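You operate a simulated robot arm through the tools that you are given. There is no shell and no other tool.

You run a simulated robot arm. Do the job below in one go: nothing can be reset, and whatever is moved stays where it is left.

JOB
Whisk the milk into the tea, simmer it on low and pour 155 to 205 ml into the white mug.
Fine: whisk back on the worktop; switch off before pouring; keep clear of the steam; pan by its handle, then on the trivet.

The check looks at the end state, three seconds after you hand in, the way a careful person would. Anything else that was tipped, shoved, dropped, spilled or broken makes it a failure.

ROBOT AND FRAMES
A 7-joint arm with a two-finger parallel gripper, fixed in place. Base frame: the origin is at the foot of the arm, x ahead of it, y to its left, z up; the work surface is at about z = 920. Readings come in mm, rad, newtons and seconds.
With the tool pointing down near the work surface it reaches from about 340 to 780 mm from the base axis. Its first joint turns from -2.897 to 2.897 rad. Payload 3.91 kg.
The TCP is the grasp point between the finger pads, 30 mm short of the fingertips. In the tool frame z runs along the fingers and y along their closing line. The gripper opens to 110 mm. The fingers are 20 mm wide and 10 mm thick; the gripper's body (48 by 112 mm) begins 55 mm behind the TCP.
Orientation is told as [roll, pitch, yaw] about the base's x, y, z axes, in that order, counted from this pose: with the fingers straight down and closing along the base's y, the tool's x points along the base's -x, its y along +y and its z along -z.

CONTROLS
- The arm moves only by the tool send_rows. Its arguments are lists of equal length, an entry for each row: "delta_rot": the turn, a rotation vector about the base's x, y, z in degrees, a list of three; "xyz": the shift along the base's x, y, z in mm, a list of three; "gripper": the gripper command, from -1 (fully open) to 1 (shut), values between in proportion. In form: {"delta_rot": [[ax, ay, az], ...], "xyz": [[tx, ty, tz], ...], "gripper": [gripper, ...]}. A call has 1 to 20 rows; each row is the pose to reach, as a shift and turn from the pose commanded when the call began. Each row takes 0.2 s and may step no farther than 50 mm and 0.15 rad from the row before; otherwise, or with a gripper value out of range, the whole call is refused. A pose out of reach is approached as far as the arm can. The call stops where the force on the tool passes 40 N (or 10 N more than at its start, if that is more) or the arm is blocked; 0.2 s more then pass. Each finger travels about 153 mm/s and halts on what it meets, pressing with about 38 N; the grip force reading is that of the motor and also rises with nothing between the fingers. The clock runs only during rows and for 0.2 s after the last one: add rows that repeat a pose to give the fingers time. The reply holds the time, the measured pose of the TCP, the force on the tool along the base axes, the opening and the grip force, in the units named above and with some noise, with the torque about the TCP (base axes, N m) and any sound that the robot's microphone picked up.
- Cameras (640 x 400 px; columns grow to the right, rows downward): "scene" is fixed at [397.9, -501.5, 1677.8]; the picture's right is [1.00, -0.03, 0.00], its down [-0.02, -0.56, -0.83] and it looks along [0.03, 0.83, -0.56] (base axes); focal length 358 px, centre (320, 200). "wrist" rides on the gripper at [77, 7, -114] in the tool frame; the picture's right is [-0.09, 1.00, 0.00], its down [-0.80, -0.07, -0.59] and it looks along [-0.59, -0.05, 0.80] (tool axes); focal length 270 px, centre (320, 200). There is no depth. A picture from a camera that has moved, and an enlarged one, comes with that camera's place and axes in the base frame and with its lens.
- capture(camera): a new picture of that camera. The clock stands still meanwhile.
- raise_lower(by): slides the trunk up (or, below 0, down) by that many mm; the arm rides with it, the base frame stays. It gives what a move gives, with no picture.
- inspect(camera, box): a new picture of the part [left, top, right, bottom] of that camera's present view, enlarged. The clock stands still meanwhile.
- finish_job(): hands the job in; it is judged then, once.

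Places have to be worked out from the pictures, the camera data and where the tool is seen. Open the gripper and draw the arm clear of the work before you hand the job in, unless the task says otherwise.

The tools are called after "Emit:" as name(argument=value, ...) on one line, values as JSON. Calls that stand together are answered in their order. send_rows: Moves the arm, as the interface text tells. Its arguments: {"type":"object","properties":{"delta_rot":{"type":"array","items":{"type":"array","items":{"type":"number"}}},"xyz":{"type":"array","items":{"type":"array","items":{"type":"number"}}},"gripper":{"type":"array","items":{"type":"number"}}},"required":["delta_rot","xyz","gripper"]} The other tools are called the same way: raise_lower (by) slides the trunk up or down; capture (camera) takes a picture; inspect (camera, box) takes an enlarged picture of a part of a camera's view; finish_job () hands the job in.

At the start:

```text
clock: 0.0
tcp_pos: [209.5, 354.5, 1297.1]
ee_rot: [-0.002, 0.001, 0.0]
wrist_force: [-0.3, 0.0, -0.7]
moment: [0.02, 0.02, 0.02]
width: 110.0
gripper_force: 0.1
trunk travel left (down, up): [-575.0, 35.0]
```

scene: 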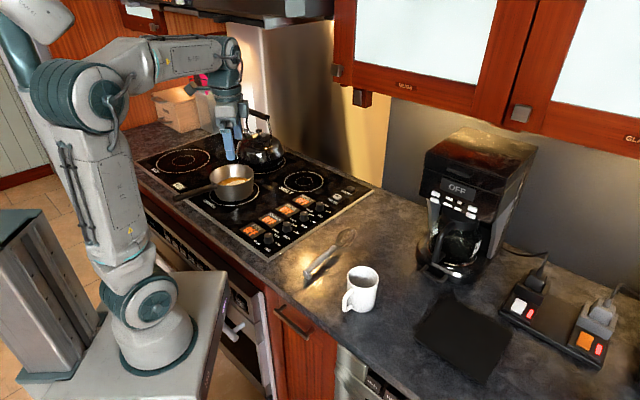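
wrist: 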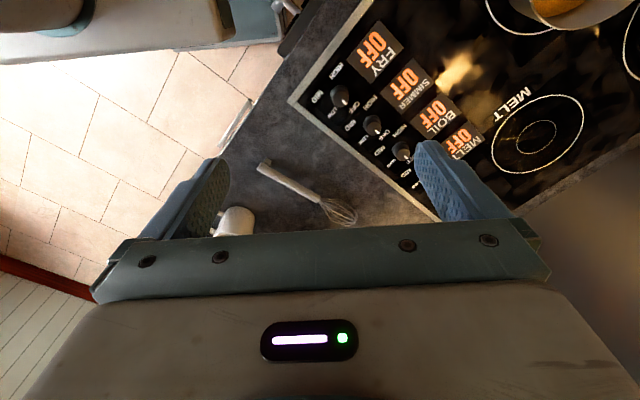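

I begin by looking closer at the hob, the pan, the whisk and the mug in the scene view.

Emit:
inspect(camera="scene", box=[130, 120, 290, 220])

Emit:
inspect(camera="scene", box=[230, 170, 390, 270])

Emit:
inspect(camera="scene", box=[280, 220, 440, 320])

Emit:
inspect(camera="wrist", box=[280, 0, 640, 225])

```text
4.00 times, centred on (210, 170) of scene
camera zoom: at [397.9, -501.5, 1677.8], right [1.0, -0.03, 0.0], down [-0.02, -0.56, -0.83], along [0.03, 0.83, -0.56], focal length 1434 px, centre (760, 320)
```

zoom: 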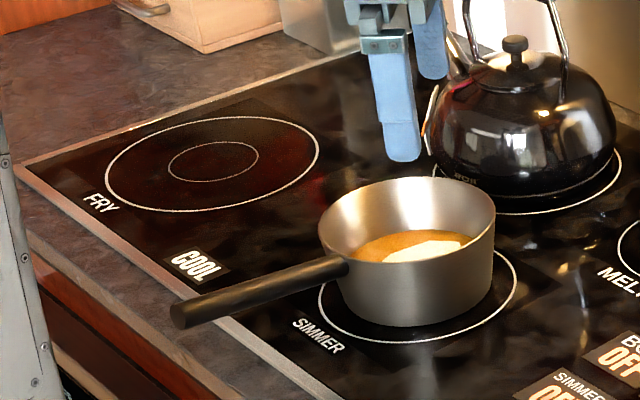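

```text
4.00 times, centred on (310, 220) of scene
camera zoom: at [397.9, -501.5, 1677.8], right [1.0, -0.03, 0.0], down [-0.02, -0.56, -0.83], along [0.03, 0.83, -0.56], focal length 1434 px, centre (360, 120)
```

zoom: 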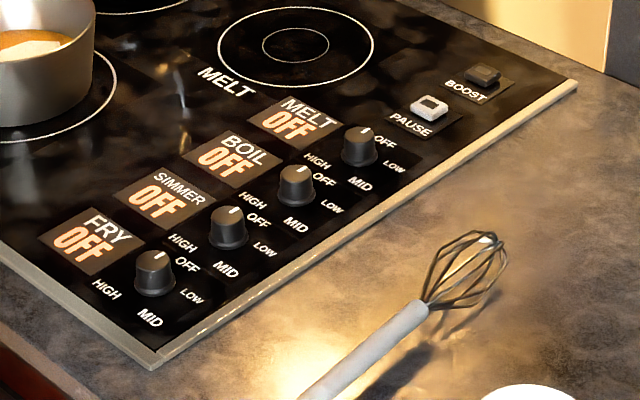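

```text
4.00 times, centred on (360, 270) of scene
camera zoom: at [397.9, -501.5, 1677.8], right [1.0, -0.03, 0.0], down [-0.02, -0.56, -0.83], along [0.03, 0.83, -0.56], focal length 1434 px, centre (160, -80)
```

zoom: 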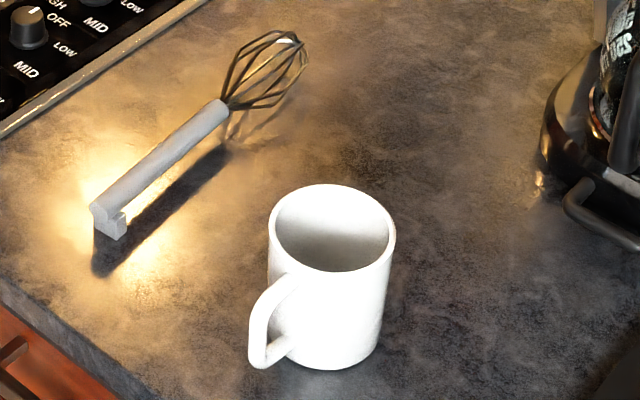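

```text
1.78 times, centred on (460, 112) of wrist
camera zoom: at [132.0, 361.2, 1411.5], right [0.09, 1.0, 0.0], down [0.8, -0.07, 0.59], along [0.59, -0.05, -0.8], focal length 480 px, centre (71, 356)
```

zoom: 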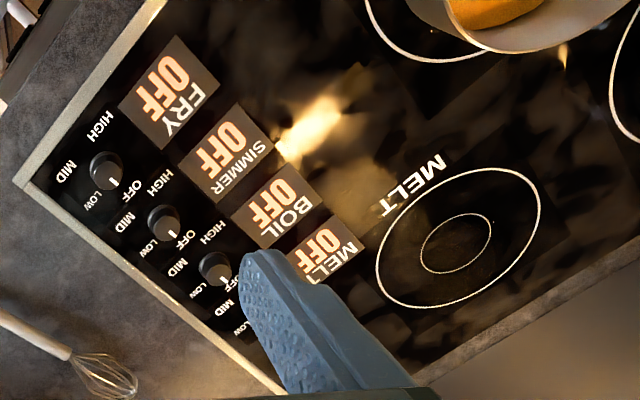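

I can see tea with milk in the pan on the SIMMER zone. Next I check the rest of the scene: the trivet, the mug, the plugs and the coffee maker.

Emit:
inspect(camera="scene", box=[400, 260, 640, 400])

Emit:
inspect(camera="scene", box=[180, 150, 280, 212])

Emit:
inspect(camera="scene", box=[230, 190, 340, 260])

Emit:
inspect(camera="wrist", box=[320, 0, 640, 200])

Emit:
inspect(camera="wrist", box=[180, 120, 400, 250])

```text
2.67 times, centred on (520, 330) of scene
camera zoom: at [397.9, -501.5, 1677.8], right [1.0, -0.03, 0.0], down [-0.02, -0.56, -0.83], along [0.03, 0.83, -0.56], focal length 956 px, centre (-213, -147)
```

zoom: 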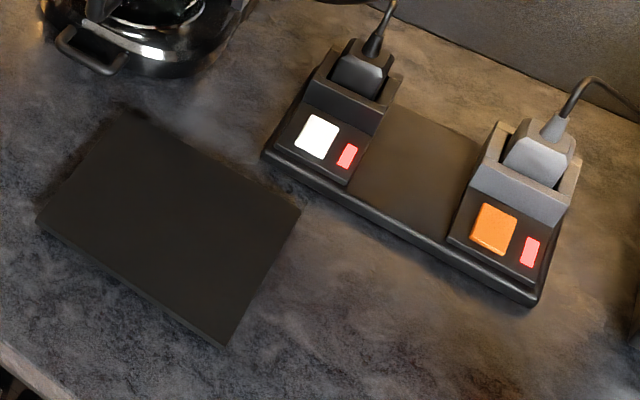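

```text
6.40 times, centred on (230, 181) of scene
camera zoom: at [397.9, -501.5, 1677.8], right [1.0, -0.03, 0.0], down [-0.02, -0.56, -0.83], along [0.03, 0.83, -0.56], focal length 2294 px, centre (896, 322)
```

zoom: 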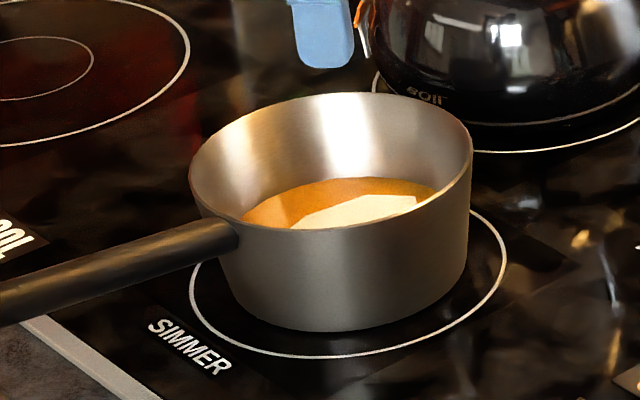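

```text
5.71 times, centred on (285, 225) of scene
camera zoom: at [397.9, -501.5, 1677.8], right [1.0, -0.03, 0.0], down [-0.02, -0.56, -0.83], along [0.03, 0.83, -0.56], focal length 2048 px, centre (520, 57)
```

zoom: 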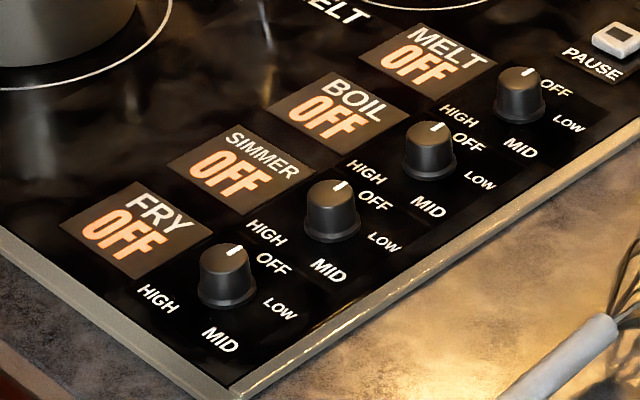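

```text
2.00 times, centred on (480, 100) of wrist
camera zoom: at [132.0, 361.2, 1411.5], right [0.09, 1.0, 0.0], down [0.8, -0.07, 0.59], along [0.59, -0.05, -0.8], focal length 541 px, centre (0, 400)
```

zoom: 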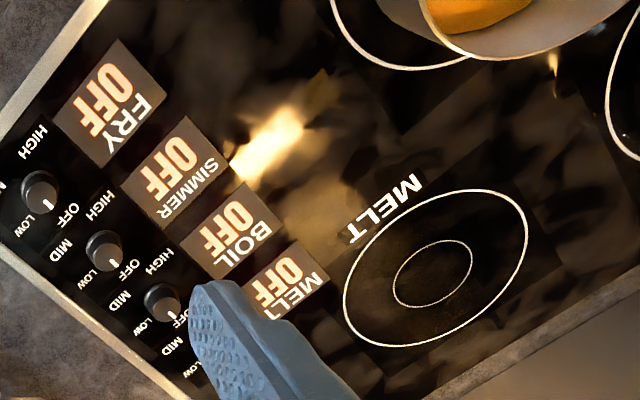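

```text
2.91 times, centred on (290, 185) of wrist
camera zoom: at [132.0, 361.2, 1411.5], right [0.09, 1.0, 0.0], down [0.8, -0.07, 0.59], along [0.59, -0.05, -0.8], focal length 786 px, centre (407, 244)
```

zoom: 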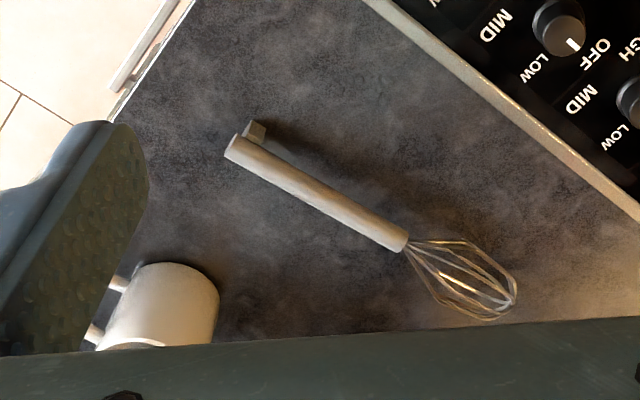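

The TCP is above the hob at 1297. From the scene view I put the whisk handle at about (385,226) to (476,341) with its tip near (543,413), the mug near (527,123), the pan near (106,665), and the SIMMER knob near (319,439). I'll carry the tool above the whisk while turning it about -128°, so that the head end lies on tool +x.

Emit:
send_rows(delta_rot=[[0, 0, -8], [0, 0, -16], [0, 0, -24], [0, 0, -32], [0, 0, -40], [0, 0, -48], [0, 0, -56], [0, 0, -64], [0, 0, -72], [0, 0, -80], [0, 0, -88], [0, 0, -96], [0, 0, -104], [0, 0, -112], [0, 0, -120], [0, 0, -128], [0, 0, -128], [0, 0, -128]], xyz=[[14, -4, -6], [28, -9, -12], [41, -13, -18], [55, -18, -24], [69, -22, -30], [83, -27, -36], [96, -31, -42], [110, -36, -48], [124, -40, -54], [138, -45, -60], [151, -49, -66], [165, -54, -72], [179, -58, -78], [193, -63, -84], [206, -67, -90], [220, -71, -97], [220, -71, -97], [220, -71, -97]], gripper=[-1, -1, -1, -1, -1, -1, -1, -1, -1, -1, -1, -1, -1, -1, -1, -1, -1, -1])

```text
clock: 3.8
tcp_pos: [428.5, 284.5, 1199.2]
ee_rot: [-0.002, 0.0, -2.233]
wrist_force: [-0.1, 0.3, 0.4]
moment: [-0.01, 0.0, -0.02]
width: 110.1
gripper_force: 0.1
trunk travel left (down, up): [-575.0, 35.0]
```

The full turn was reached with the tool at yaw -2.233. I take pictures to fix the whisk's place.

Emit:
capture(camera="wrist")

Emit:
capture(camera="scene")

```text
taken
camera wrist: at [481.8, 340.2, 1313.7], right [0.73, -0.68, 0.0], down [-0.55, -0.59, 0.59], along [-0.41, -0.43, -0.8], focal length 270 px, centre (320, 200)
```

wrist: 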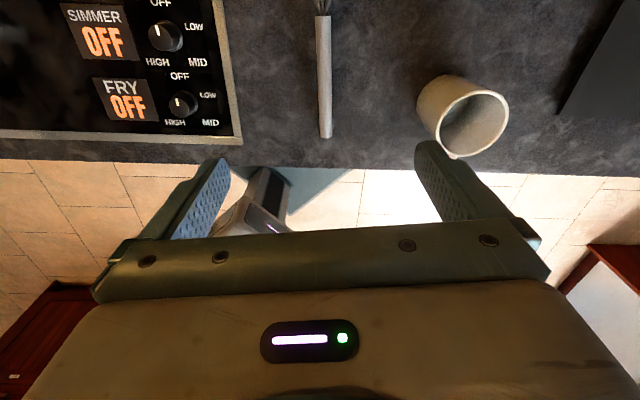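

```text
taken
```

scene: 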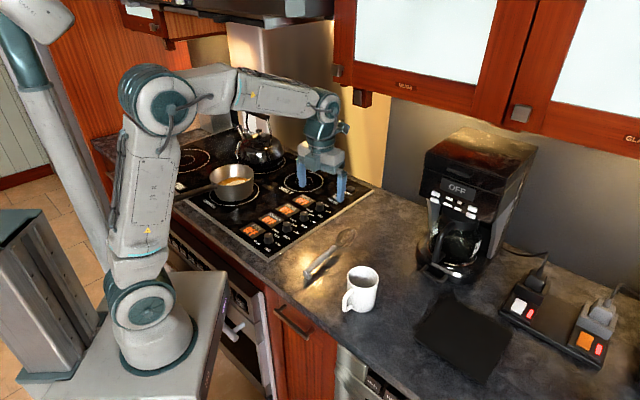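

The whisk handle shows at the top of the wrist view. I zoom in to measure its end and its axis.

Emit:
inspect(camera="wrist", box=[260, 0, 420, 150])

Emit:
inspect(camera="scene", box=[295, 220, 365, 290])

```text
2.67 times, centred on (340, 75) of wrist
camera zoom: at [481.8, 340.2, 1313.7], right [0.73, -0.68, 0.0], down [-0.55, -0.59, 0.59], along [-0.41, -0.43, -0.8], focal length 721 px, centre (267, 533)
```

zoom: 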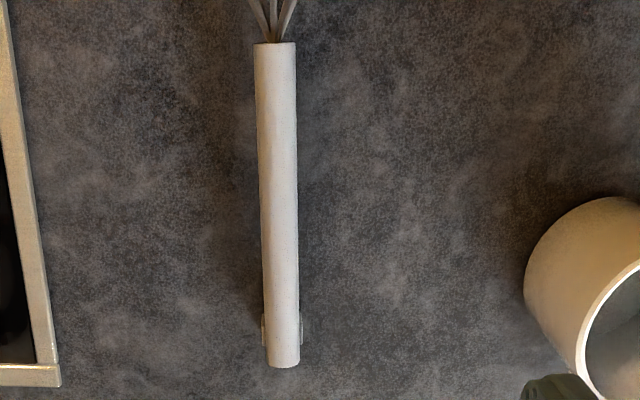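

```text
5.71 times, centred on (330, 255) of scene
camera zoom: at [397.9, -501.5, 1677.8], right [1.0, -0.03, 0.0], down [-0.02, -0.56, -0.83], along [0.03, 0.83, -0.56], focal length 2048 px, centre (263, -114)
```

zoom: 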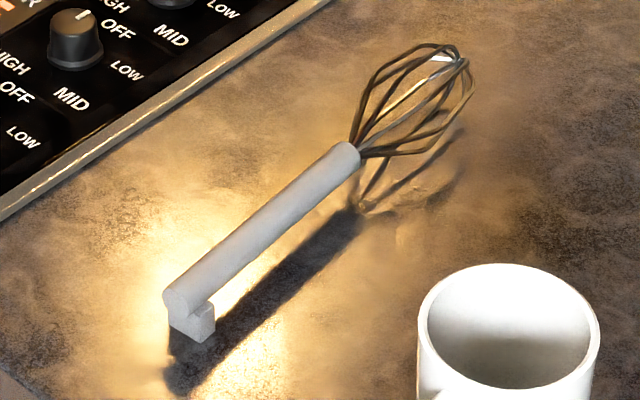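

The handle axis runs from (381,220,949) to (473,328,948), heading about 49.6° and roughly 17.5 mm thick. I descend to a grasp 60 mm from its end, with fingertips just clear of the worktop, then look.

Emit:
send_rows(delta_rot=[[0, 0, -1], [0, 0, -2], [0, 0, -2.4], [0, 0, -2.4], [0, 0, -2.4], [0, 0, -2.4], [0, 0, -2.4], [0, 0, -2.4]], xyz=[[-3, -6, -30], [-6, -12, -70], [-8.5, -19, -110], [-8.5, -19, -150], [-8.5, -19, -190], [-8.5, -19, -220], [-8.5, -19, -236], [-8.5, -19, -236]], gripper=[-1, -1, -1, -1, -1, -1, -1, -1])

Emit:
inspect(camera="scene", box=[270, 190, 390, 290])

Emit:
capture(camera="wrist")

```text
clock: 5.6
tcp_pos: [420.6, 263.9, 964.8]
ee_rot: [0.0, 0.0, -2.276]
wrist_force: [0.3, 1.4, 0.8]
moment: [0.0, 0.0, -0.01]
width: 109.9
gripper_force: 0.1
trunk travel left (down, up): [-575.0, 35.0]
```

```text
4.00 times, centred on (330, 240) of scene
camera zoom: at [397.9, -501.5, 1677.8], right [1.0, -0.03, 0.0], down [-0.02, -0.56, -0.83], along [0.03, 0.83, -0.56], focal length 1434 px, centre (280, 40)
```

zoom: 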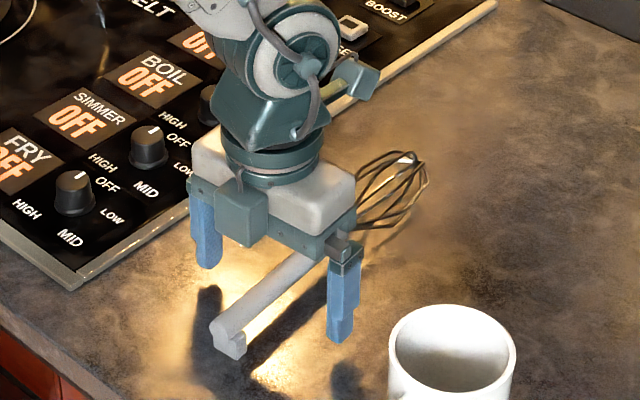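

```text
taken
camera wrist: at [475.9, 317.8, 1078.4], right [0.7, -0.71, 0.0], down [-0.57, -0.56, 0.59], along [-0.42, -0.42, -0.8], focal length 270 px, centre (320, 200)
```

wrist: 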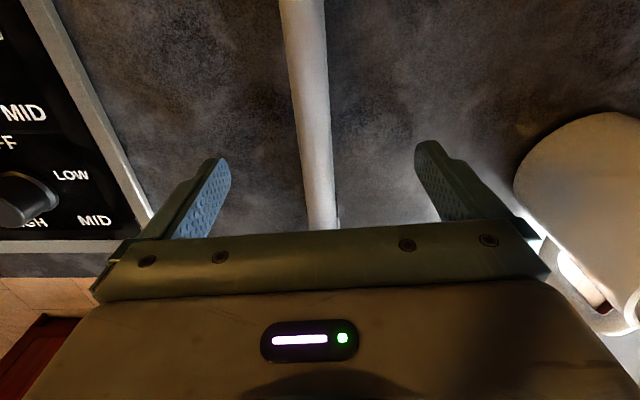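

The fingers straddle the handle with about a 4 mm offset. I centre, lower to z≈956 and close on it.

Emit:
send_rows(delta_rot=[[0, 0, 0], [0, 0, 0], [0, 0, 0], [0, 0, 0], [0, 0, 0], [0, 0, 0], [0, 0, 0]], xyz=[[-2.5, 2.5, -5], [-2.5, 2.5, -8.5], [-2.5, 2.5, -8.5], [-2.5, 2.5, -8.5], [-2.5, 2.5, -8.5], [-2.5, 2.5, -8.5], [-2.5, 2.5, -8.5]], gripper=[-1, -1, -0.3, 0.3, 1, 1, 1])

Emit:
capture(camera="wrist")

```text
clock: 7.2
tcp_pos: [418.0, 266.6, 955.8]
ee_rot: [0.0, -0.001, -2.276]
wrist_force: [-0.2, 0.1, 0.1]
moment: [0.04, -0.03, -0.05]
width: 17.1
gripper_force: 38.1
trunk travel left (down, up): [-575.0, 35.0]
```

```text
taken
camera wrist: at [472.8, 321.4, 1069.8], right [0.7, -0.71, 0.0], down [-0.57, -0.56, 0.59], along [-0.42, -0.42, -0.8], focal length 270 px, centre (320, 200)
```

wrist: 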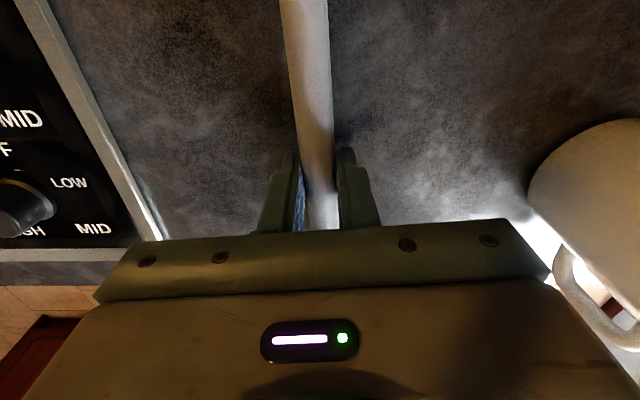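

The whisk is gripped (17.1 mm). I lift it straight up, then check it stays in the fingers.

Emit:
send_rows(delta_rot=[[0, 0, 0], [0, 0, 0], [0, 0, 0], [0, 0, 0], [0, 0, 0], [0, 0, 0], [0, 0, 0], [0, 0, 0], [0, 0, 8], [0, 0, 16], [0, 0, 24], [0, 0, 32], [0, 0, 40]], xyz=[[0, 0, 10], [0, 0, 30], [0, 0, 60], [0, 0, 100], [0, 0, 140], [0, 0, 190], [0, 0, 240], [0, 0, 270], [-10, 12, 275], [-20, 24, 280], [-30, 36, 280], [-40, 48, 280], [-50, 60, 280]], gripper=[1, 1, 1, 1, 1, 1, 1, 1, 1, 1, 1, 1, 1])

Emit:
capture(camera="scene")

Emit:
capture(camera="wrist")

```text
clock: 10.0
tcp_pos: [367.0, 327.6, 1235.7]
ee_rot: [0.0, 0.0, -1.575]
wrist_force: [0.8, 0.3, -0.4]
moment: [-0.05, 0.04, -0.03]
width: 17.0
gripper_force: 37.7
trunk travel left (down, up): [-575.0, 35.0]
```

```text
taken
```

scene: 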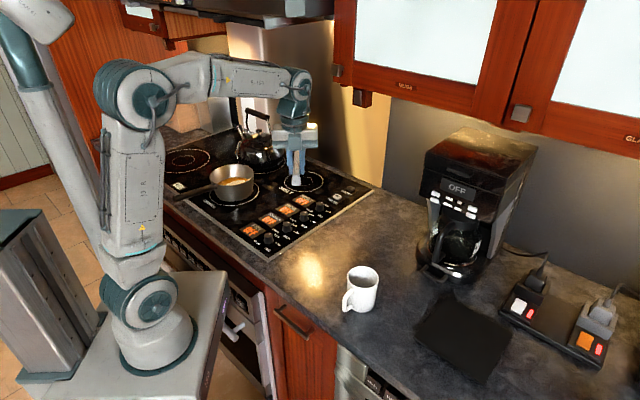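

```text
taken
camera wrist: at [373.9, 403.8, 1349.8], right [1.0, -0.09, 0.0], down [-0.07, -0.8, 0.59], along [-0.05, -0.59, -0.8], focal length 270 px, centre (320, 200)
```

wrist: 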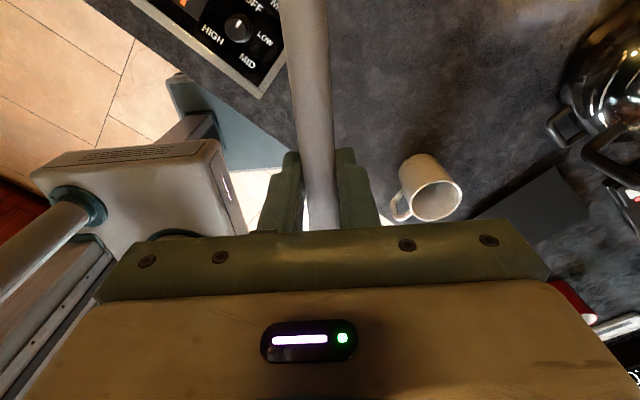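

The whisk follows firmly. I go on turning the tool to face outward over the pan's side, a bit higher so as to pass well above the kettle.

Emit:
send_rows(delta_rot=[[0, 0, 8], [0, 0, 16], [0, 0, 24], [0, 0, 32], [0, 0, 40], [0, 0, 48], [0, 0, 56], [0, 0, 64], [0, 0, 72], [0, 0, 80], [0, 0, 88], [0, 0, 96], [0, 0, 104], [0, 0, 112], [0, 0, 120], [0, 0, 128], [0, 0, 136], [0, 0, 144], [0, 0, 152], [0, 0, 160]], xyz=[[-12, 11, 10], [-24, 21, 20], [-36, 32, 30], [-48, 42, 40], [-60, 53, 50], [-72, 63, 50], [-84, 74, 50], [-96, 84, 50], [-108, 95, 50], [-120, 105, 50], [-132, 116, 50], [-144, 126, 50], [-156, 137, 50], [-168, 147, 50], [-180, 158, 50], [-192, 168, 50], [-204, 179, 50], [-216, 189, 50], [-228, 200, 50], [-240, 210, 50]], gripper=[1, 1, 1, 1, 1, 1, 1, 1, 1, 1, 1, 1, 1, 1, 1, 1, 1, 1, 1, 1])

Emit:
capture(camera="scene")

```text
clock: 14.2
tcp_pos: [128.5, 536.5, 1286.0]
ee_rot: [0.0, -0.001, 1.218]
wrist_force: [0.7, 0.0, 0.0]
moment: [0.01, -0.05, 0.0]
width: 17.0
gripper_force: 37.8
trunk travel left (down, up): [-575.0, 35.0]
```

```text
taken
```

scene: 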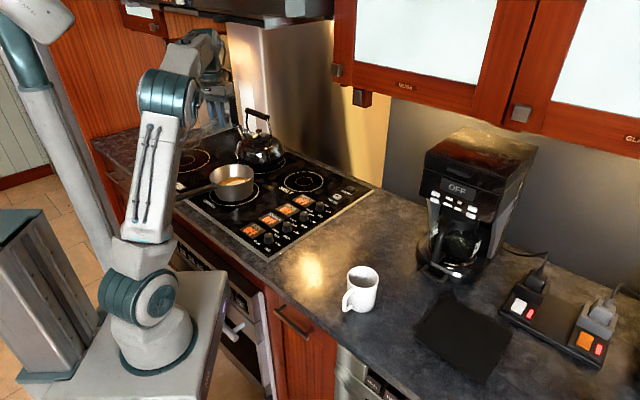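

The tool is at (128,537,1286), yaw 70°. I check the wrist view before pitching the whisk head downward.

Emit:
capture(camera="wrist")

Emit:
inspect(camera="scene", box=[110, 20, 290, 220])

```text
taken
camera wrist: at [95.5, 467.9, 1399.6], right [-0.9, 0.43, 0.0], down [0.34, 0.73, 0.59], along [0.25, 0.54, -0.8], focal length 270 px, centre (320, 200)
```

wrist: 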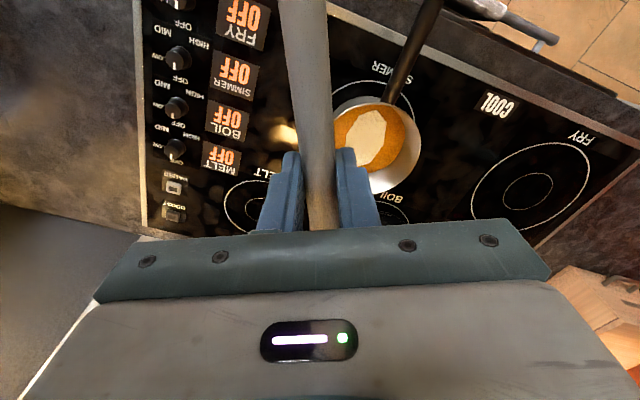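

```text
2.00 times, centred on (200, 120) of scene
camera zoom: at [397.9, -501.5, 1677.8], right [1.0, -0.03, 0.0], down [-0.02, -0.56, -0.83], along [0.03, 0.83, -0.56], focal length 717 px, centre (560, 360)
```

zoom: 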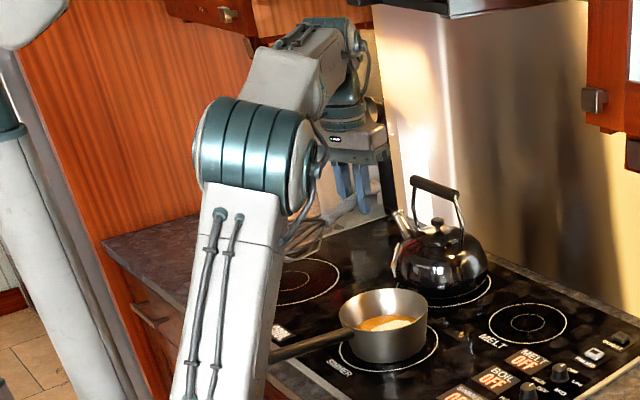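

The milk patch on the tea is visible, and the whisk points inward in the grip. I pitch the tool 80° so that the head swings down while moving over the pan, staying high.

Emit:
send_rows(delta_rot=[[7.51, -2.76, 0], [15.02, -5.52, 0], [22.5, -8.29, 0], [30.0, -11.05, 0], [37.5, -13.8, 0], [45.0, -16.6, 0], [52.6, -19.3, 0], [60.1, -22.1, 0], [67.6, -24.9, 0], [75.1, -27.6, 0], [75.1, -27.6, 0]], xyz=[[0, 5, 0], [0, 10, 0], [-2, 20, 0], [-4, 35, 0], [-6, 50, 0], [-8, 70, 0], [-10, 90, 0], [-12, 110, 0], [-14, 130, 0], [-14, 150, 0], [-14, 150, 0]], gripper=[1, 1, 1, 1, 1, 1, 1, 1, 1, 1, 1])

Emit:
capture(camera="scene")

Emit:
capture(camera="wrist")

```text
clock: 16.6
tcp_pos: [113.5, 687.0, 1285.2]
ee_rot: [0.022, -1.396, 1.197]
wrist_force: [0.6, -0.5, 0.1]
moment: [0.04, -0.04, -0.01]
width: 17.2
gripper_force: 37.7
trunk travel left (down, up): [-575.0, 35.0]
```

```text
taken
```

scene: 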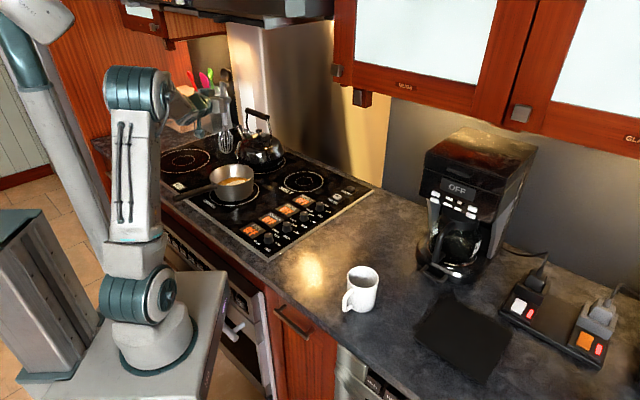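

```text
taken
camera wrist: at [62.9, 570.8, 1229.7], right [-0.93, 0.36, 0.09], down [-0.08, -0.45, 0.89], along [0.36, 0.82, 0.44], focal length 270 px, centre (320, 200)
```

wrist: 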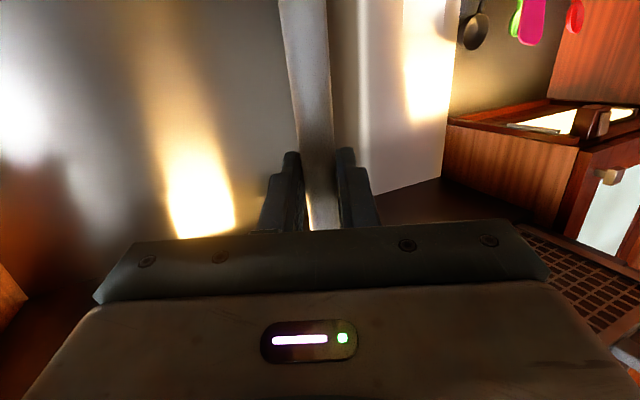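

The whisk is head-down and vertical behind the pan area. I zoom in to see where its head hangs relative to the pan.

Emit:
inspect(camera="scene", box=[160, 70, 290, 220])

```text
2.67 times, centred on (225, 145) of scene
camera zoom: at [397.9, -501.5, 1677.8], right [1.0, -0.03, 0.0], down [-0.02, -0.56, -0.83], along [0.03, 0.83, -0.56], focal length 956 px, centre (573, 347)
```

zoom: 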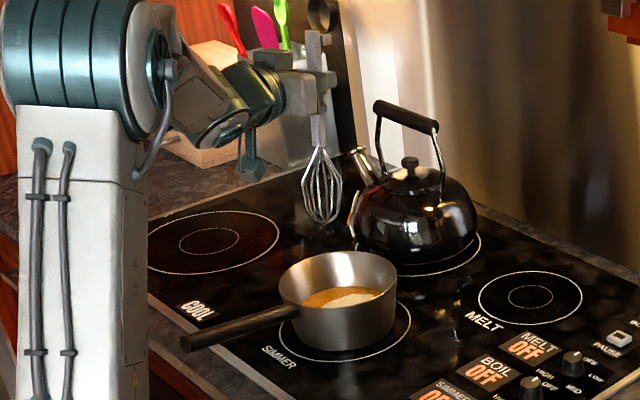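

The head hangs where I computed, near (101,664) over the pan's centre (~104,667). I descend until the tip is about 12 mm above the pan bottom, watching the force.

Emit:
send_rows(delta_rot=[[0, 0, 0], [0, 0, 0], [0, 0, 0], [0, 0, 0], [0, 0, 0], [0, 0, 0], [0, 0, 0]], xyz=[[2, 2, -30], [3, 3, -70], [3, 3, -105], [3, 3, -130], [3, 3, -145], [3, 3, -152], [3, 3, -152]], gripper=[1, 1, 1, 1, 1, 1, 1])

Emit:
inspect(camera="scene", box=[180, 120, 280, 220])

```text
clock: 18.2
tcp_pos: [117.0, 691.2, 1134.7]
ee_rot: [0.019, -1.397, 1.2]
wrist_force: [0.5, -0.8, -0.7]
moment: [-0.03, 0.01, -0.03]
width: 17.0
gripper_force: 38.1
trunk travel left (down, up): [-575.0, 35.0]
```

```text
4.00 times, centred on (230, 170) of scene
camera zoom: at [397.9, -501.5, 1677.8], right [1.0, -0.03, 0.0], down [-0.02, -0.56, -0.83], along [0.03, 0.83, -0.56], focal length 1434 px, centre (680, 320)
```

zoom: 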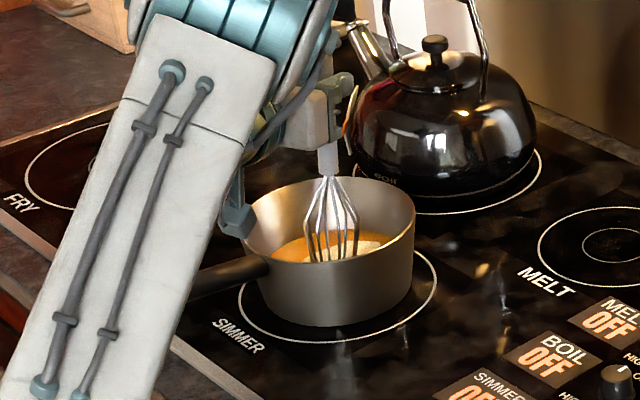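

The head is in the tea and milk with the force still near zero. I lower 9 mm more and stir in circles of 20 mm radius.

Emit:
send_rows(delta_rot=[[0, 0, 0], [0, 0, 0], [0, 0, 0], [0, 0, 0], [0, 0, 0], [0, 0, 0], [0, 0, 0], [0, 0, 0], [0, 0, 0], [0, 0, 0], [0, 0, 0], [0, 0, 0], [0, 0, 0], [0, 0, 0], [0, 0, 0], [0, 0, 0], [0, 0, 0], [0, 0, 0], [0, 0, 0], [0, 0, 0]], xyz=[[0, 0, -9], [10, 0, -9], [20, 0, -9], [14, 14, -9], [0, 20, -9], [-14, 14, -9], [-20, 0, -9], [-14, -14, -9], [0, -20, -9], [14, -14, -9], [20, 0, -9], [14, 14, -9], [0, 20, -9], [-14, 14, -9], [-20, 0, -9], [-14, -14, -9], [0, -20, -9], [14, -14, -9], [20, 0, -9], [0, 0, -9]], gripper=[1, 1, 1, 1, 1, 1, 1, 1, 1, 1, 1, 1, 1, 1, 1, 1, 1, 1, 1, 1])

Emit:
inspect(camera="scene", box=[180, 120, 280, 220])

```text
clock: 22.4
tcp_pos: [116.4, 691.3, 1124.8]
ee_rot: [0.018, -1.397, 1.201]
wrist_force: [-0.3, 0.3, -1.0]
moment: [0.04, 0.0, 0.0]
width: 17.2
gripper_force: 38.0
trunk travel left (down, up): [-575.0, 35.0]
```

```text
4.00 times, centred on (230, 170) of scene
camera zoom: at [397.9, -501.5, 1677.8], right [1.0, -0.03, 0.0], down [-0.02, -0.56, -0.83], along [0.03, 0.83, -0.56], focal length 1434 px, centre (680, 320)
```

zoom: 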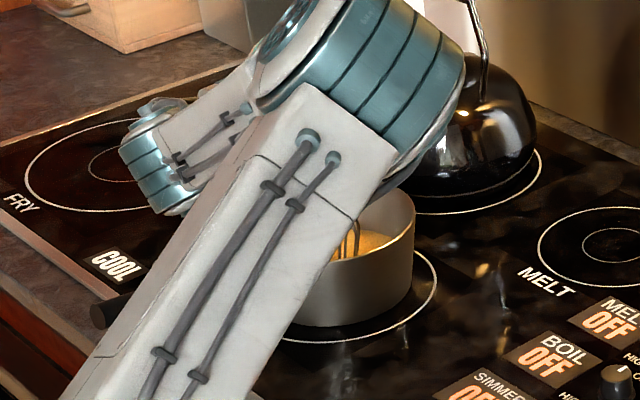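

The arm's elbow has swung down and now hides the pan, so I need to see the whole arm before going on.

Emit:
capture(camera="scene")

Emit:
capture(camera="wrist")

```text
taken
```

scene: 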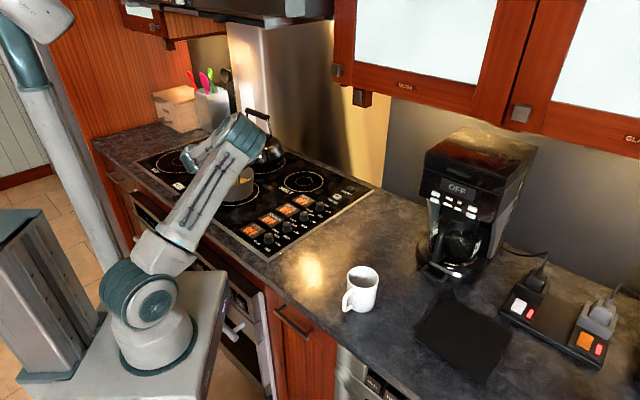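

```text
taken
camera wrist: at [66.1, 575.0, 1068.7], right [-0.93, 0.36, 0.09], down [-0.08, -0.44, 0.89], along [0.36, 0.82, 0.44], focal length 270 px, centre (320, 200)
```

wrist: 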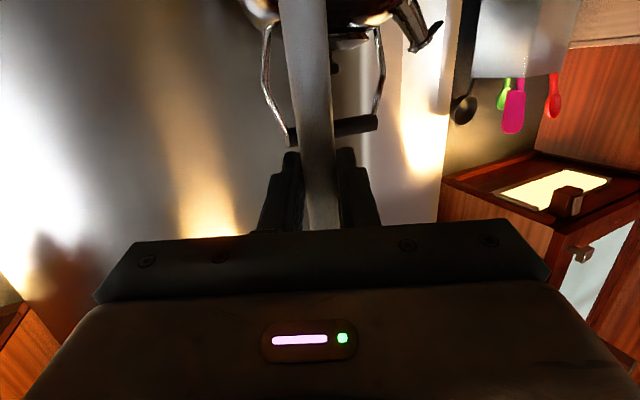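

The wrist folds behind the elbow, which stays well above and clear of everything; no contact is felt. I keep whisking with circles and cross strokes, in both directions.

Emit:
send_rows(delta_rot=[[0, 0, 0], [0, 0, 0], [0, 0, 0], [0, 0, 0], [0, 0, 0], [0, 0, 0], [0, 0, 0], [0, 0, 0], [0, 0, 0], [0, 0, 0], [0, 0, 0], [0, 0, 0], [0, 0, 0], [0, 0, 0], [0, 0, 0], [0, 0, 0], [0, 0, 0], [0, 0, 0], [0, 0, 0], [0, 0, 0]], xyz=[[15, 0, 0], [24, 0, 0], [12, 21, 0], [-12, 21, 0], [-24, 0, 0], [-12, -21, 0], [12, -21, 0], [24, 0, 0], [12, 21, 0], [-12, 21, 0], [-24, 0, 0], [-12, -21, 0], [12, -21, 0], [24, 0, 0], [12, 21, 0], [-12, 21, 0], [-24, 0, 0], [-12, -21, 0], [12, -21, 0], [0, 0, 0]], gripper=[1, 1, 1, 1, 1, 1, 1, 1, 1, 1, 1, 1, 1, 1, 1, 1, 1, 1, 1, 1])

Emit:
send_rows(delta_rot=[[0, 0, 0], [0, 0, 0], [0, 0, 0], [0, 0, 0], [0, 0, 0], [0, 0, 0], [0, 0, 0], [0, 0, 0], [0, 0, 0], [0, 0, 0], [0, 0, 0], [0, 0, 0], [0, 0, 0], [0, 0, 0], [0, 0, 0], [0, 0, 0], [0, 0, 0], [0, 0, 0], [0, 0, 0], [0, 0, 0]], xyz=[[-12, -12, 0], [0, 0, 0], [16, 16, 0], [0, 0, 0], [-16, -16, 0], [0, 0, 0], [16, -16, 0], [0, 0, 0], [-16, 16, 0], [0, 0, 0], [24, 0, 0], [12, -21, 0], [-12, -21, 0], [-24, 0, 0], [-12, 21, 0], [12, 21, 0], [24, 0, 0], [12, -21, 0], [-12, -21, 0], [0, 0, 0]], gripper=[1, 1, 1, 1, 1, 1, 1, 1, 1, 1, 1, 1, 1, 1, 1, 1, 1, 1, 1, 1])

Emit:
inspect(camera="scene", box=[180, 120, 280, 220])

```text
clock: 26.6
tcp_pos: [115.9, 691.9, 1124.8]
ee_rot: [0.018, -1.395, 1.202]
wrist_force: [-0.5, 0.5, -0.4]
moment: [-0.01, 0.03, 0.0]
width: 17.2
gripper_force: 38.3
trunk travel left (down, up): [-575.0, 35.0]
```

```text
clock: 30.8
tcp_pos: [119.2, 692.6, 1123.2]
ee_rot: [0.019, -1.397, 1.198]
wrist_force: [0.3, -0.1, 0.2]
moment: [0.01, 0.0, 0.01]
width: 17.0
gripper_force: 37.6
trunk travel left (down, up): [-575.0, 35.0]
```

```text
4.00 times, centred on (230, 170) of scene
camera zoom: at [397.9, -501.5, 1677.8], right [1.0, -0.03, 0.0], down [-0.02, -0.56, -0.83], along [0.03, 0.83, -0.56], focal length 1434 px, centre (680, 320)
```

zoom: 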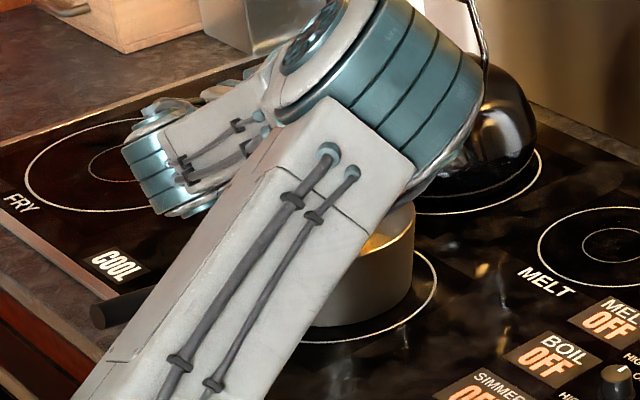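

Three batches of whisking are done with no contact force. I lift the whisk vertically out of the pan, letting it drip briefly above the tea, and look at the mixture.

Emit:
send_rows(delta_rot=[[0, 0, 0], [0, 0, 0], [0, 0, 0], [0, 0, 0], [0, 0, 0], [0, 0, 0], [0, 0, 0], [0, 0, 0], [0, 0, 0], [0, 0, 0], [0, 0, 0], [0, 0, 0]], xyz=[[0, -3, 8], [0, -4, 18], [0, -5, 30], [0, -5, 42], [0, -5, 55], [0, -5, 55], [0, -5, 55], [0, -5, 55], [0, -5, 75], [0, -5, 100], [0, -5, 130], [0, -5, 160]], gripper=[1, 1, 1, 1, 1, 1, 1, 1, 1, 1, 1, 1])

Emit:
inspect(camera="scene", box=[160, 70, 290, 220])

Emit:
capture(camera="scene")

```text
clock: 33.4
tcp_pos: [116.7, 685.9, 1285.8]
ee_rot: [0.022, -1.397, 1.195]
wrist_force: [0.3, 0.3, -0.2]
moment: [-0.01, -0.03, 0.0]
width: 17.1
gripper_force: 38.4
trunk travel left (down, up): [-575.0, 35.0]
```

```text
2.67 times, centred on (225, 145) of scene
camera zoom: at [397.9, -501.5, 1677.8], right [1.0, -0.03, 0.0], down [-0.02, -0.56, -0.83], along [0.03, 0.83, -0.56], focal length 956 px, centre (573, 347)
```

zoom: 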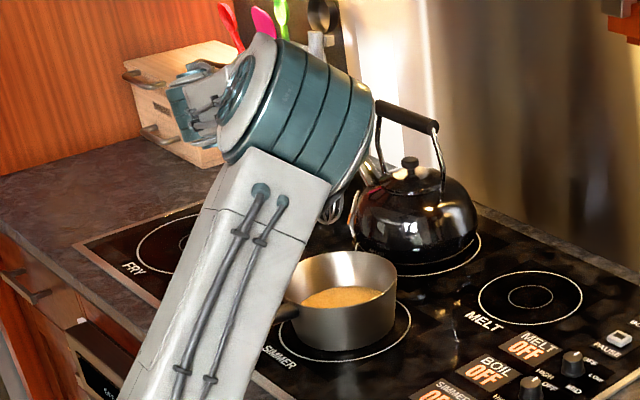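

```text
taken
```

scene: 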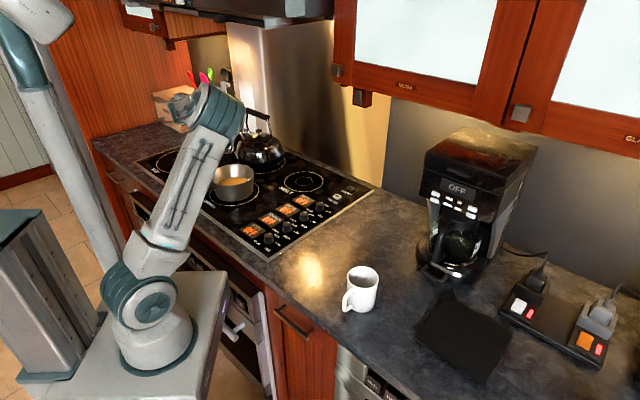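

The tea looks an even light tan now. I zoom in on the pan to be sure no white patch is left.

Emit:
inspect(camera="scene", box=[205, 155, 265, 205])

```text
8.00 times, centred on (235, 180) of scene
camera zoom: at [397.9, -501.5, 1677.8], right [1.0, -0.03, 0.0], down [-0.02, -0.56, -0.83], along [0.03, 0.83, -0.56], focal length 2867 px, centre (1000, 360)
```

zoom: 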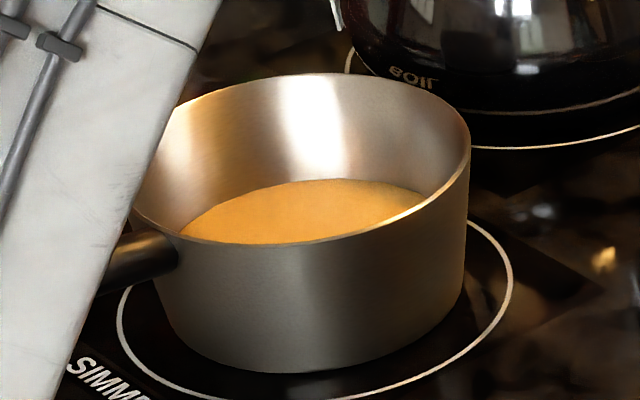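

The tea is evenly mixed and the pan has not moved. I bring the tool back to pointing down, keeping it well out from the base so the whisk stays clear of the elbow.

Emit:
send_rows(delta_rot=[[0, 0, 0], [-7.51, 2.76, 0], [-15.02, 5.52, 0], [-22.5, 8.29, 0], [-30.0, 11.05, 0], [-37.5, 13.8, 0], [-45.0, 16.6, 0], [-52.6, 19.3, 0], [-60.1, 22.1, 0], [-67.6, 24.9, 0], [-75.1, 27.6, 0], [-75.1, 27.6, 0]], xyz=[[10, 0, 10], [20, -3, 20], [30, -6, 25], [40, -9, 25], [50, -12, 25], [60, -15, 25], [70, -18, 25], [80, -24, 25], [90, -30, 25], [100, -36, 25], [105, -42, 25], [105, -45, 25]], gripper=[1, 1, 1, 1, 1, 1, 1, 1, 1, 1, 1, 1])

Emit:
capture(camera="scene")

Emit:
capture(camera="wrist")

```text
clock: 36.0
tcp_pos: [213.7, 621.0, 1289.8]
ee_rot: [-0.001, 0.004, 1.216]
wrist_force: [-0.1, 0.2, -0.1]
moment: [0.01, 0.02, 0.0]
width: 16.8
gripper_force: 37.9
out of reach, approached as far as the arm can: row 10, 11, 12
trunk travel left (down, up): [-575.0, 35.0]
```

```text
taken
```

scene: 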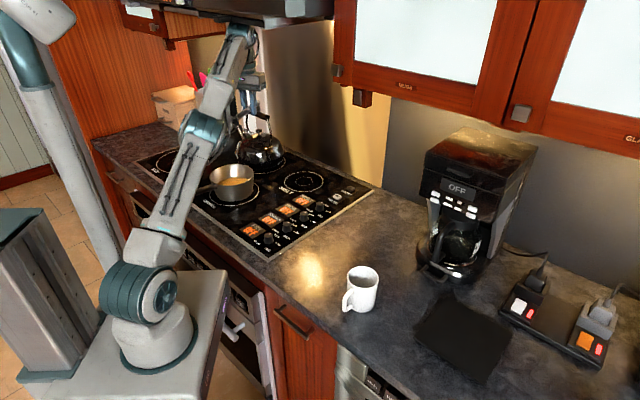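

```text
taken
camera wrist: at [180.0, 551.1, 1404.7], right [-0.9, 0.43, 0.0], down [0.34, 0.73, 0.59], along [0.25, 0.53, -0.81], focal length 270 px, centre (320, 200)
```

wrist: 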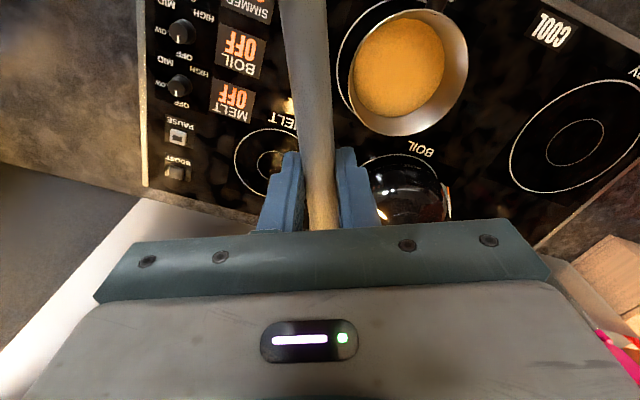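

The mixed tea is clearly even. The tool stopped a little short of the commanded spot because of reach, so I check the clearance between the whisk head and the elbow before turning.

Emit:
inspect(camera="scene", box=[160, 20, 300, 180])

```text
2.50 times, centred on (230, 100) of scene
camera zoom: at [397.9, -501.5, 1677.8], right [1.0, -0.03, 0.0], down [-0.02, -0.56, -0.83], along [0.03, 0.83, -0.56], focal length 896 px, centre (545, 450)
```

zoom: 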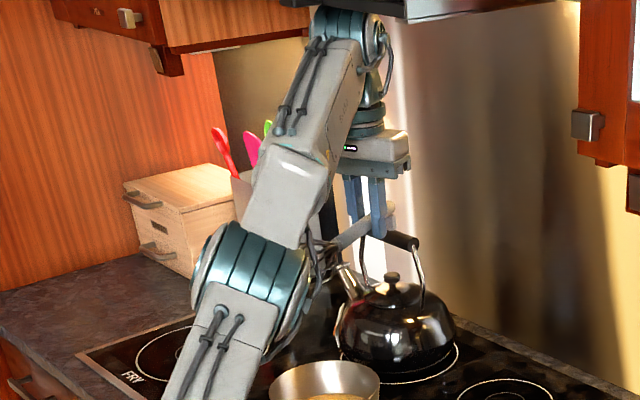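

The whisk points right at the elbow with a small gap. I first yaw it away on the spot, then carry it back over the worktop.

Emit:
send_rows(delta_rot=[[0, 0, -8], [0, 0, -16], [0, 0, -24], [0, 0, -32], [0, 0, -40], [0, 0, -48], [0, 0, -56], [0, 0, -64], [0, 0, -72], [0, 0, -80], [0, 0, -88], [0, 0, -96], [0, 0, -104], [0, 0, -112], [0, 0, -120], [0, 0, -128], [0, 0, -136], [0, 0, -144], [0, 0, -152], [0, 0, -160]], xyz=[[0, -2, -3], [0, -4, -6], [0, -6, -9], [0, -8, -12], [2, -10, -15], [10, -30, -20], [18, -50, -25], [27, -70, -30], [36, -90, -35], [45, -112, -40], [55, -134, -45], [65, -156, -50], [75, -178, -55], [85, -200, -60], [95, -220, -60], [105, -240, -60], [115, -260, -60], [125, -280, -60], [135, -298, -60], [145, -313, -60]], gripper=[1, 1, 1, 1, 1, 1, 1, 1, 1, 1, 1, 1, 1, 1, 1, 1, 1, 1, 1, 1])

Emit:
capture(camera="scene")

Emit:
capture(camera="wrist")

```text
clock: 40.2
tcp_pos: [357.7, 300.7, 1231.9]
ee_rot: [0.0, -0.001, -1.58]
wrist_force: [0.3, 0.2, -0.2]
moment: [-0.03, 0.03, 0.0]
width: 16.8
gripper_force: 37.8
trunk travel left (down, up): [-575.0, 35.0]
```

```text
taken
```

scene: 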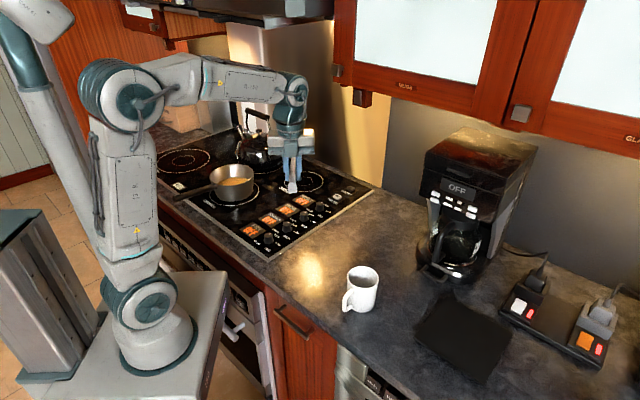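

```text
taken
camera wrist: at [365.6, 378.7, 1345.0], right [1.0, -0.1, 0.0], down [-0.08, -0.8, 0.59], along [-0.06, -0.59, -0.8], focal length 270 px, centre (320, 200)
```

wrist: 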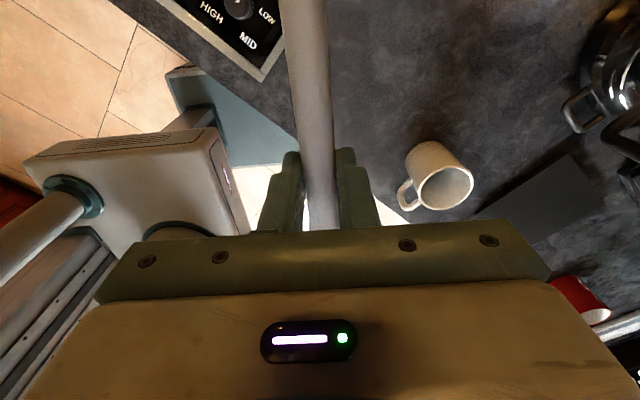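

The whisk is back at the worktop side. I undo the last 40° of yaw over the original place and lower partway.

Emit:
send_rows(delta_rot=[[0, 0, -8], [0, 0, -16], [0, 0, -24], [0, 0, -32], [0, 0, -39.9], [0, 0, -39.9], [0, 0, -39.9], [0, 0, -39.9], [0, 0, -39.9], [0, 0, -39.9], [0, 0, -39.9], [0, 0, -39.9]], xyz=[[12, -7, 0], [24, -14, 0], [36, -20, 0], [48, -27, -10], [60, -34, -40], [60, -34, -80], [60, -34, -125], [60, -34, -170], [60, -34, -210], [60, -34, -240], [60, -34, -256], [60, -34, -256]], gripper=[1, 1, 1, 1, 1, 1, 1, 1, 1, 1, 1, 1])

Emit:
inspect(camera="scene", box=[270, 190, 390, 290])

```text
clock: 42.8
tcp_pos: [420.1, 267.5, 975.1]
ee_rot: [0.0, -0.001, -2.274]
wrist_force: [-0.4, 0.0, -0.7]
moment: [-0.06, -0.01, -0.02]
width: 17.2
gripper_force: 37.9
trunk travel left (down, up): [-575.0, 35.0]
```

```text
4.00 times, centred on (330, 240) of scene
camera zoom: at [397.9, -501.5, 1677.8], right [1.0, -0.03, 0.0], down [-0.02, -0.56, -0.83], along [0.03, 0.83, -0.56], focal length 1434 px, centre (280, 40)
```

zoom: 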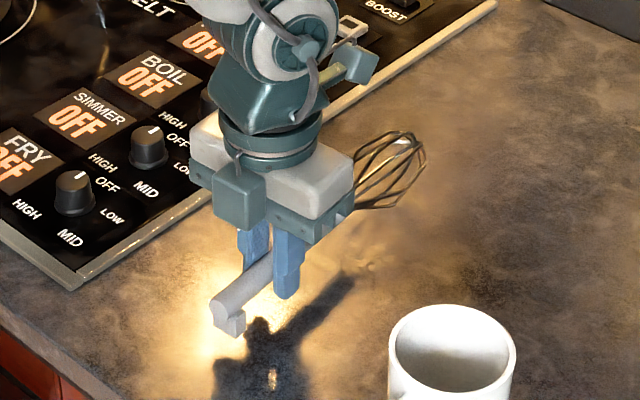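

The whisk is 19 mm above its resting height in its old orientation. I lower gently, let go and back up.

Emit:
send_rows(delta_rot=[[0, 0, 0], [0, 0, 0], [0, 0, 0], [0, 0, 0], [0, 0, 0]], xyz=[[0, 0, -6], [0, 0, -12], [0, 0, -16], [0, 0, -18.5], [0, 0, -18.5]], gripper=[1, 1, 1, 1, 1])

Emit:
inspect(camera="scene", box=[270, 190, 390, 290])

```text
clock: 44.0
tcp_pos: [419.8, 269.4, 957.4]
ee_rot: [0.0, 0.002, -2.272]
wrist_force: [-0.1, -0.3, 8.8]
moment: [0.89, -0.72, -0.02]
width: 16.9
gripper_force: 38.0
trunk travel left (down, up): [-575.0, 35.0]
```

```text
4.00 times, centred on (330, 240) of scene
camera zoom: at [397.9, -501.5, 1677.8], right [1.0, -0.03, 0.0], down [-0.02, -0.56, -0.83], along [0.03, 0.83, -0.56], focal length 1434 px, centre (280, 40)
```

zoom: 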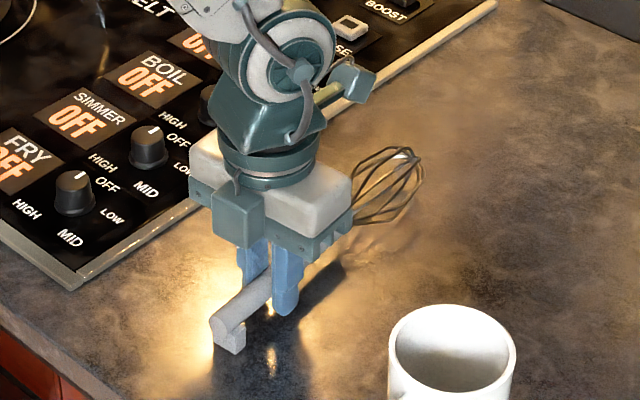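

The head end touches down (8.8 N up, moment toward the head side). I release slowly and then lift away straight up.

Emit:
send_rows(delta_rot=[[0, 0, 0], [0, 0, 0], [0, 0, 0], [0, 0, 0], [0, 0, 0], [0, 0, 0], [0, 0, 0], [0, 0, 0], [0, 0, 0], [0, 0, 0]], xyz=[[0, 0, 1], [0, 0, 1], [0, 0, 1], [0, 0, 1], [0, 0, 1], [0, 0, 20], [0, 0, 60], [0, 0, 100], [0, 0, 140], [0, 0, 180]], gripper=[0.75, 0.65, 0.5, 0.3, 0.2, 0.2, 0.2, 0.2, 0.2, 0.2])

Emit:
inspect(camera="scene", box=[270, 190, 390, 290])

Emit:
capture(camera="wrist")

```text
clock: 46.2
tcp_pos: [418.0, 266.5, 1136.1]
ee_rot: [0.001, -0.002, -2.274]
wrist_force: [-0.4, 0.4, -0.3]
moment: [0.02, -0.03, 0.01]
width: 43.9
gripper_force: 0.1
trunk travel left (down, up): [-575.0, 35.0]
```

```text
4.00 times, centred on (330, 240) of scene
camera zoom: at [397.9, -501.5, 1677.8], right [1.0, -0.03, 0.0], down [-0.02, -0.56, -0.83], along [0.03, 0.83, -0.56], focal length 1434 px, centre (280, 40)
```

zoom: 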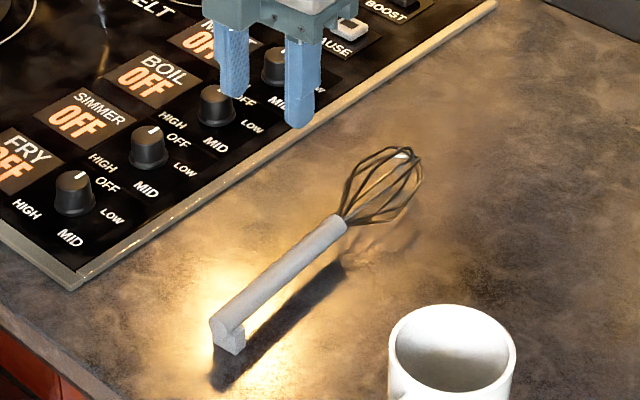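

```text
taken
camera wrist: at [472.4, 321.2, 1250.5], right [0.7, -0.71, 0.0], down [-0.57, -0.57, 0.59], along [-0.42, -0.42, -0.8], focal length 270 px, centre (320, 200)
```

wrist: 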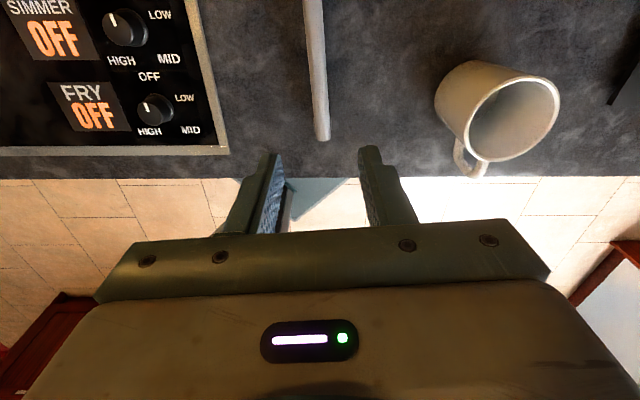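

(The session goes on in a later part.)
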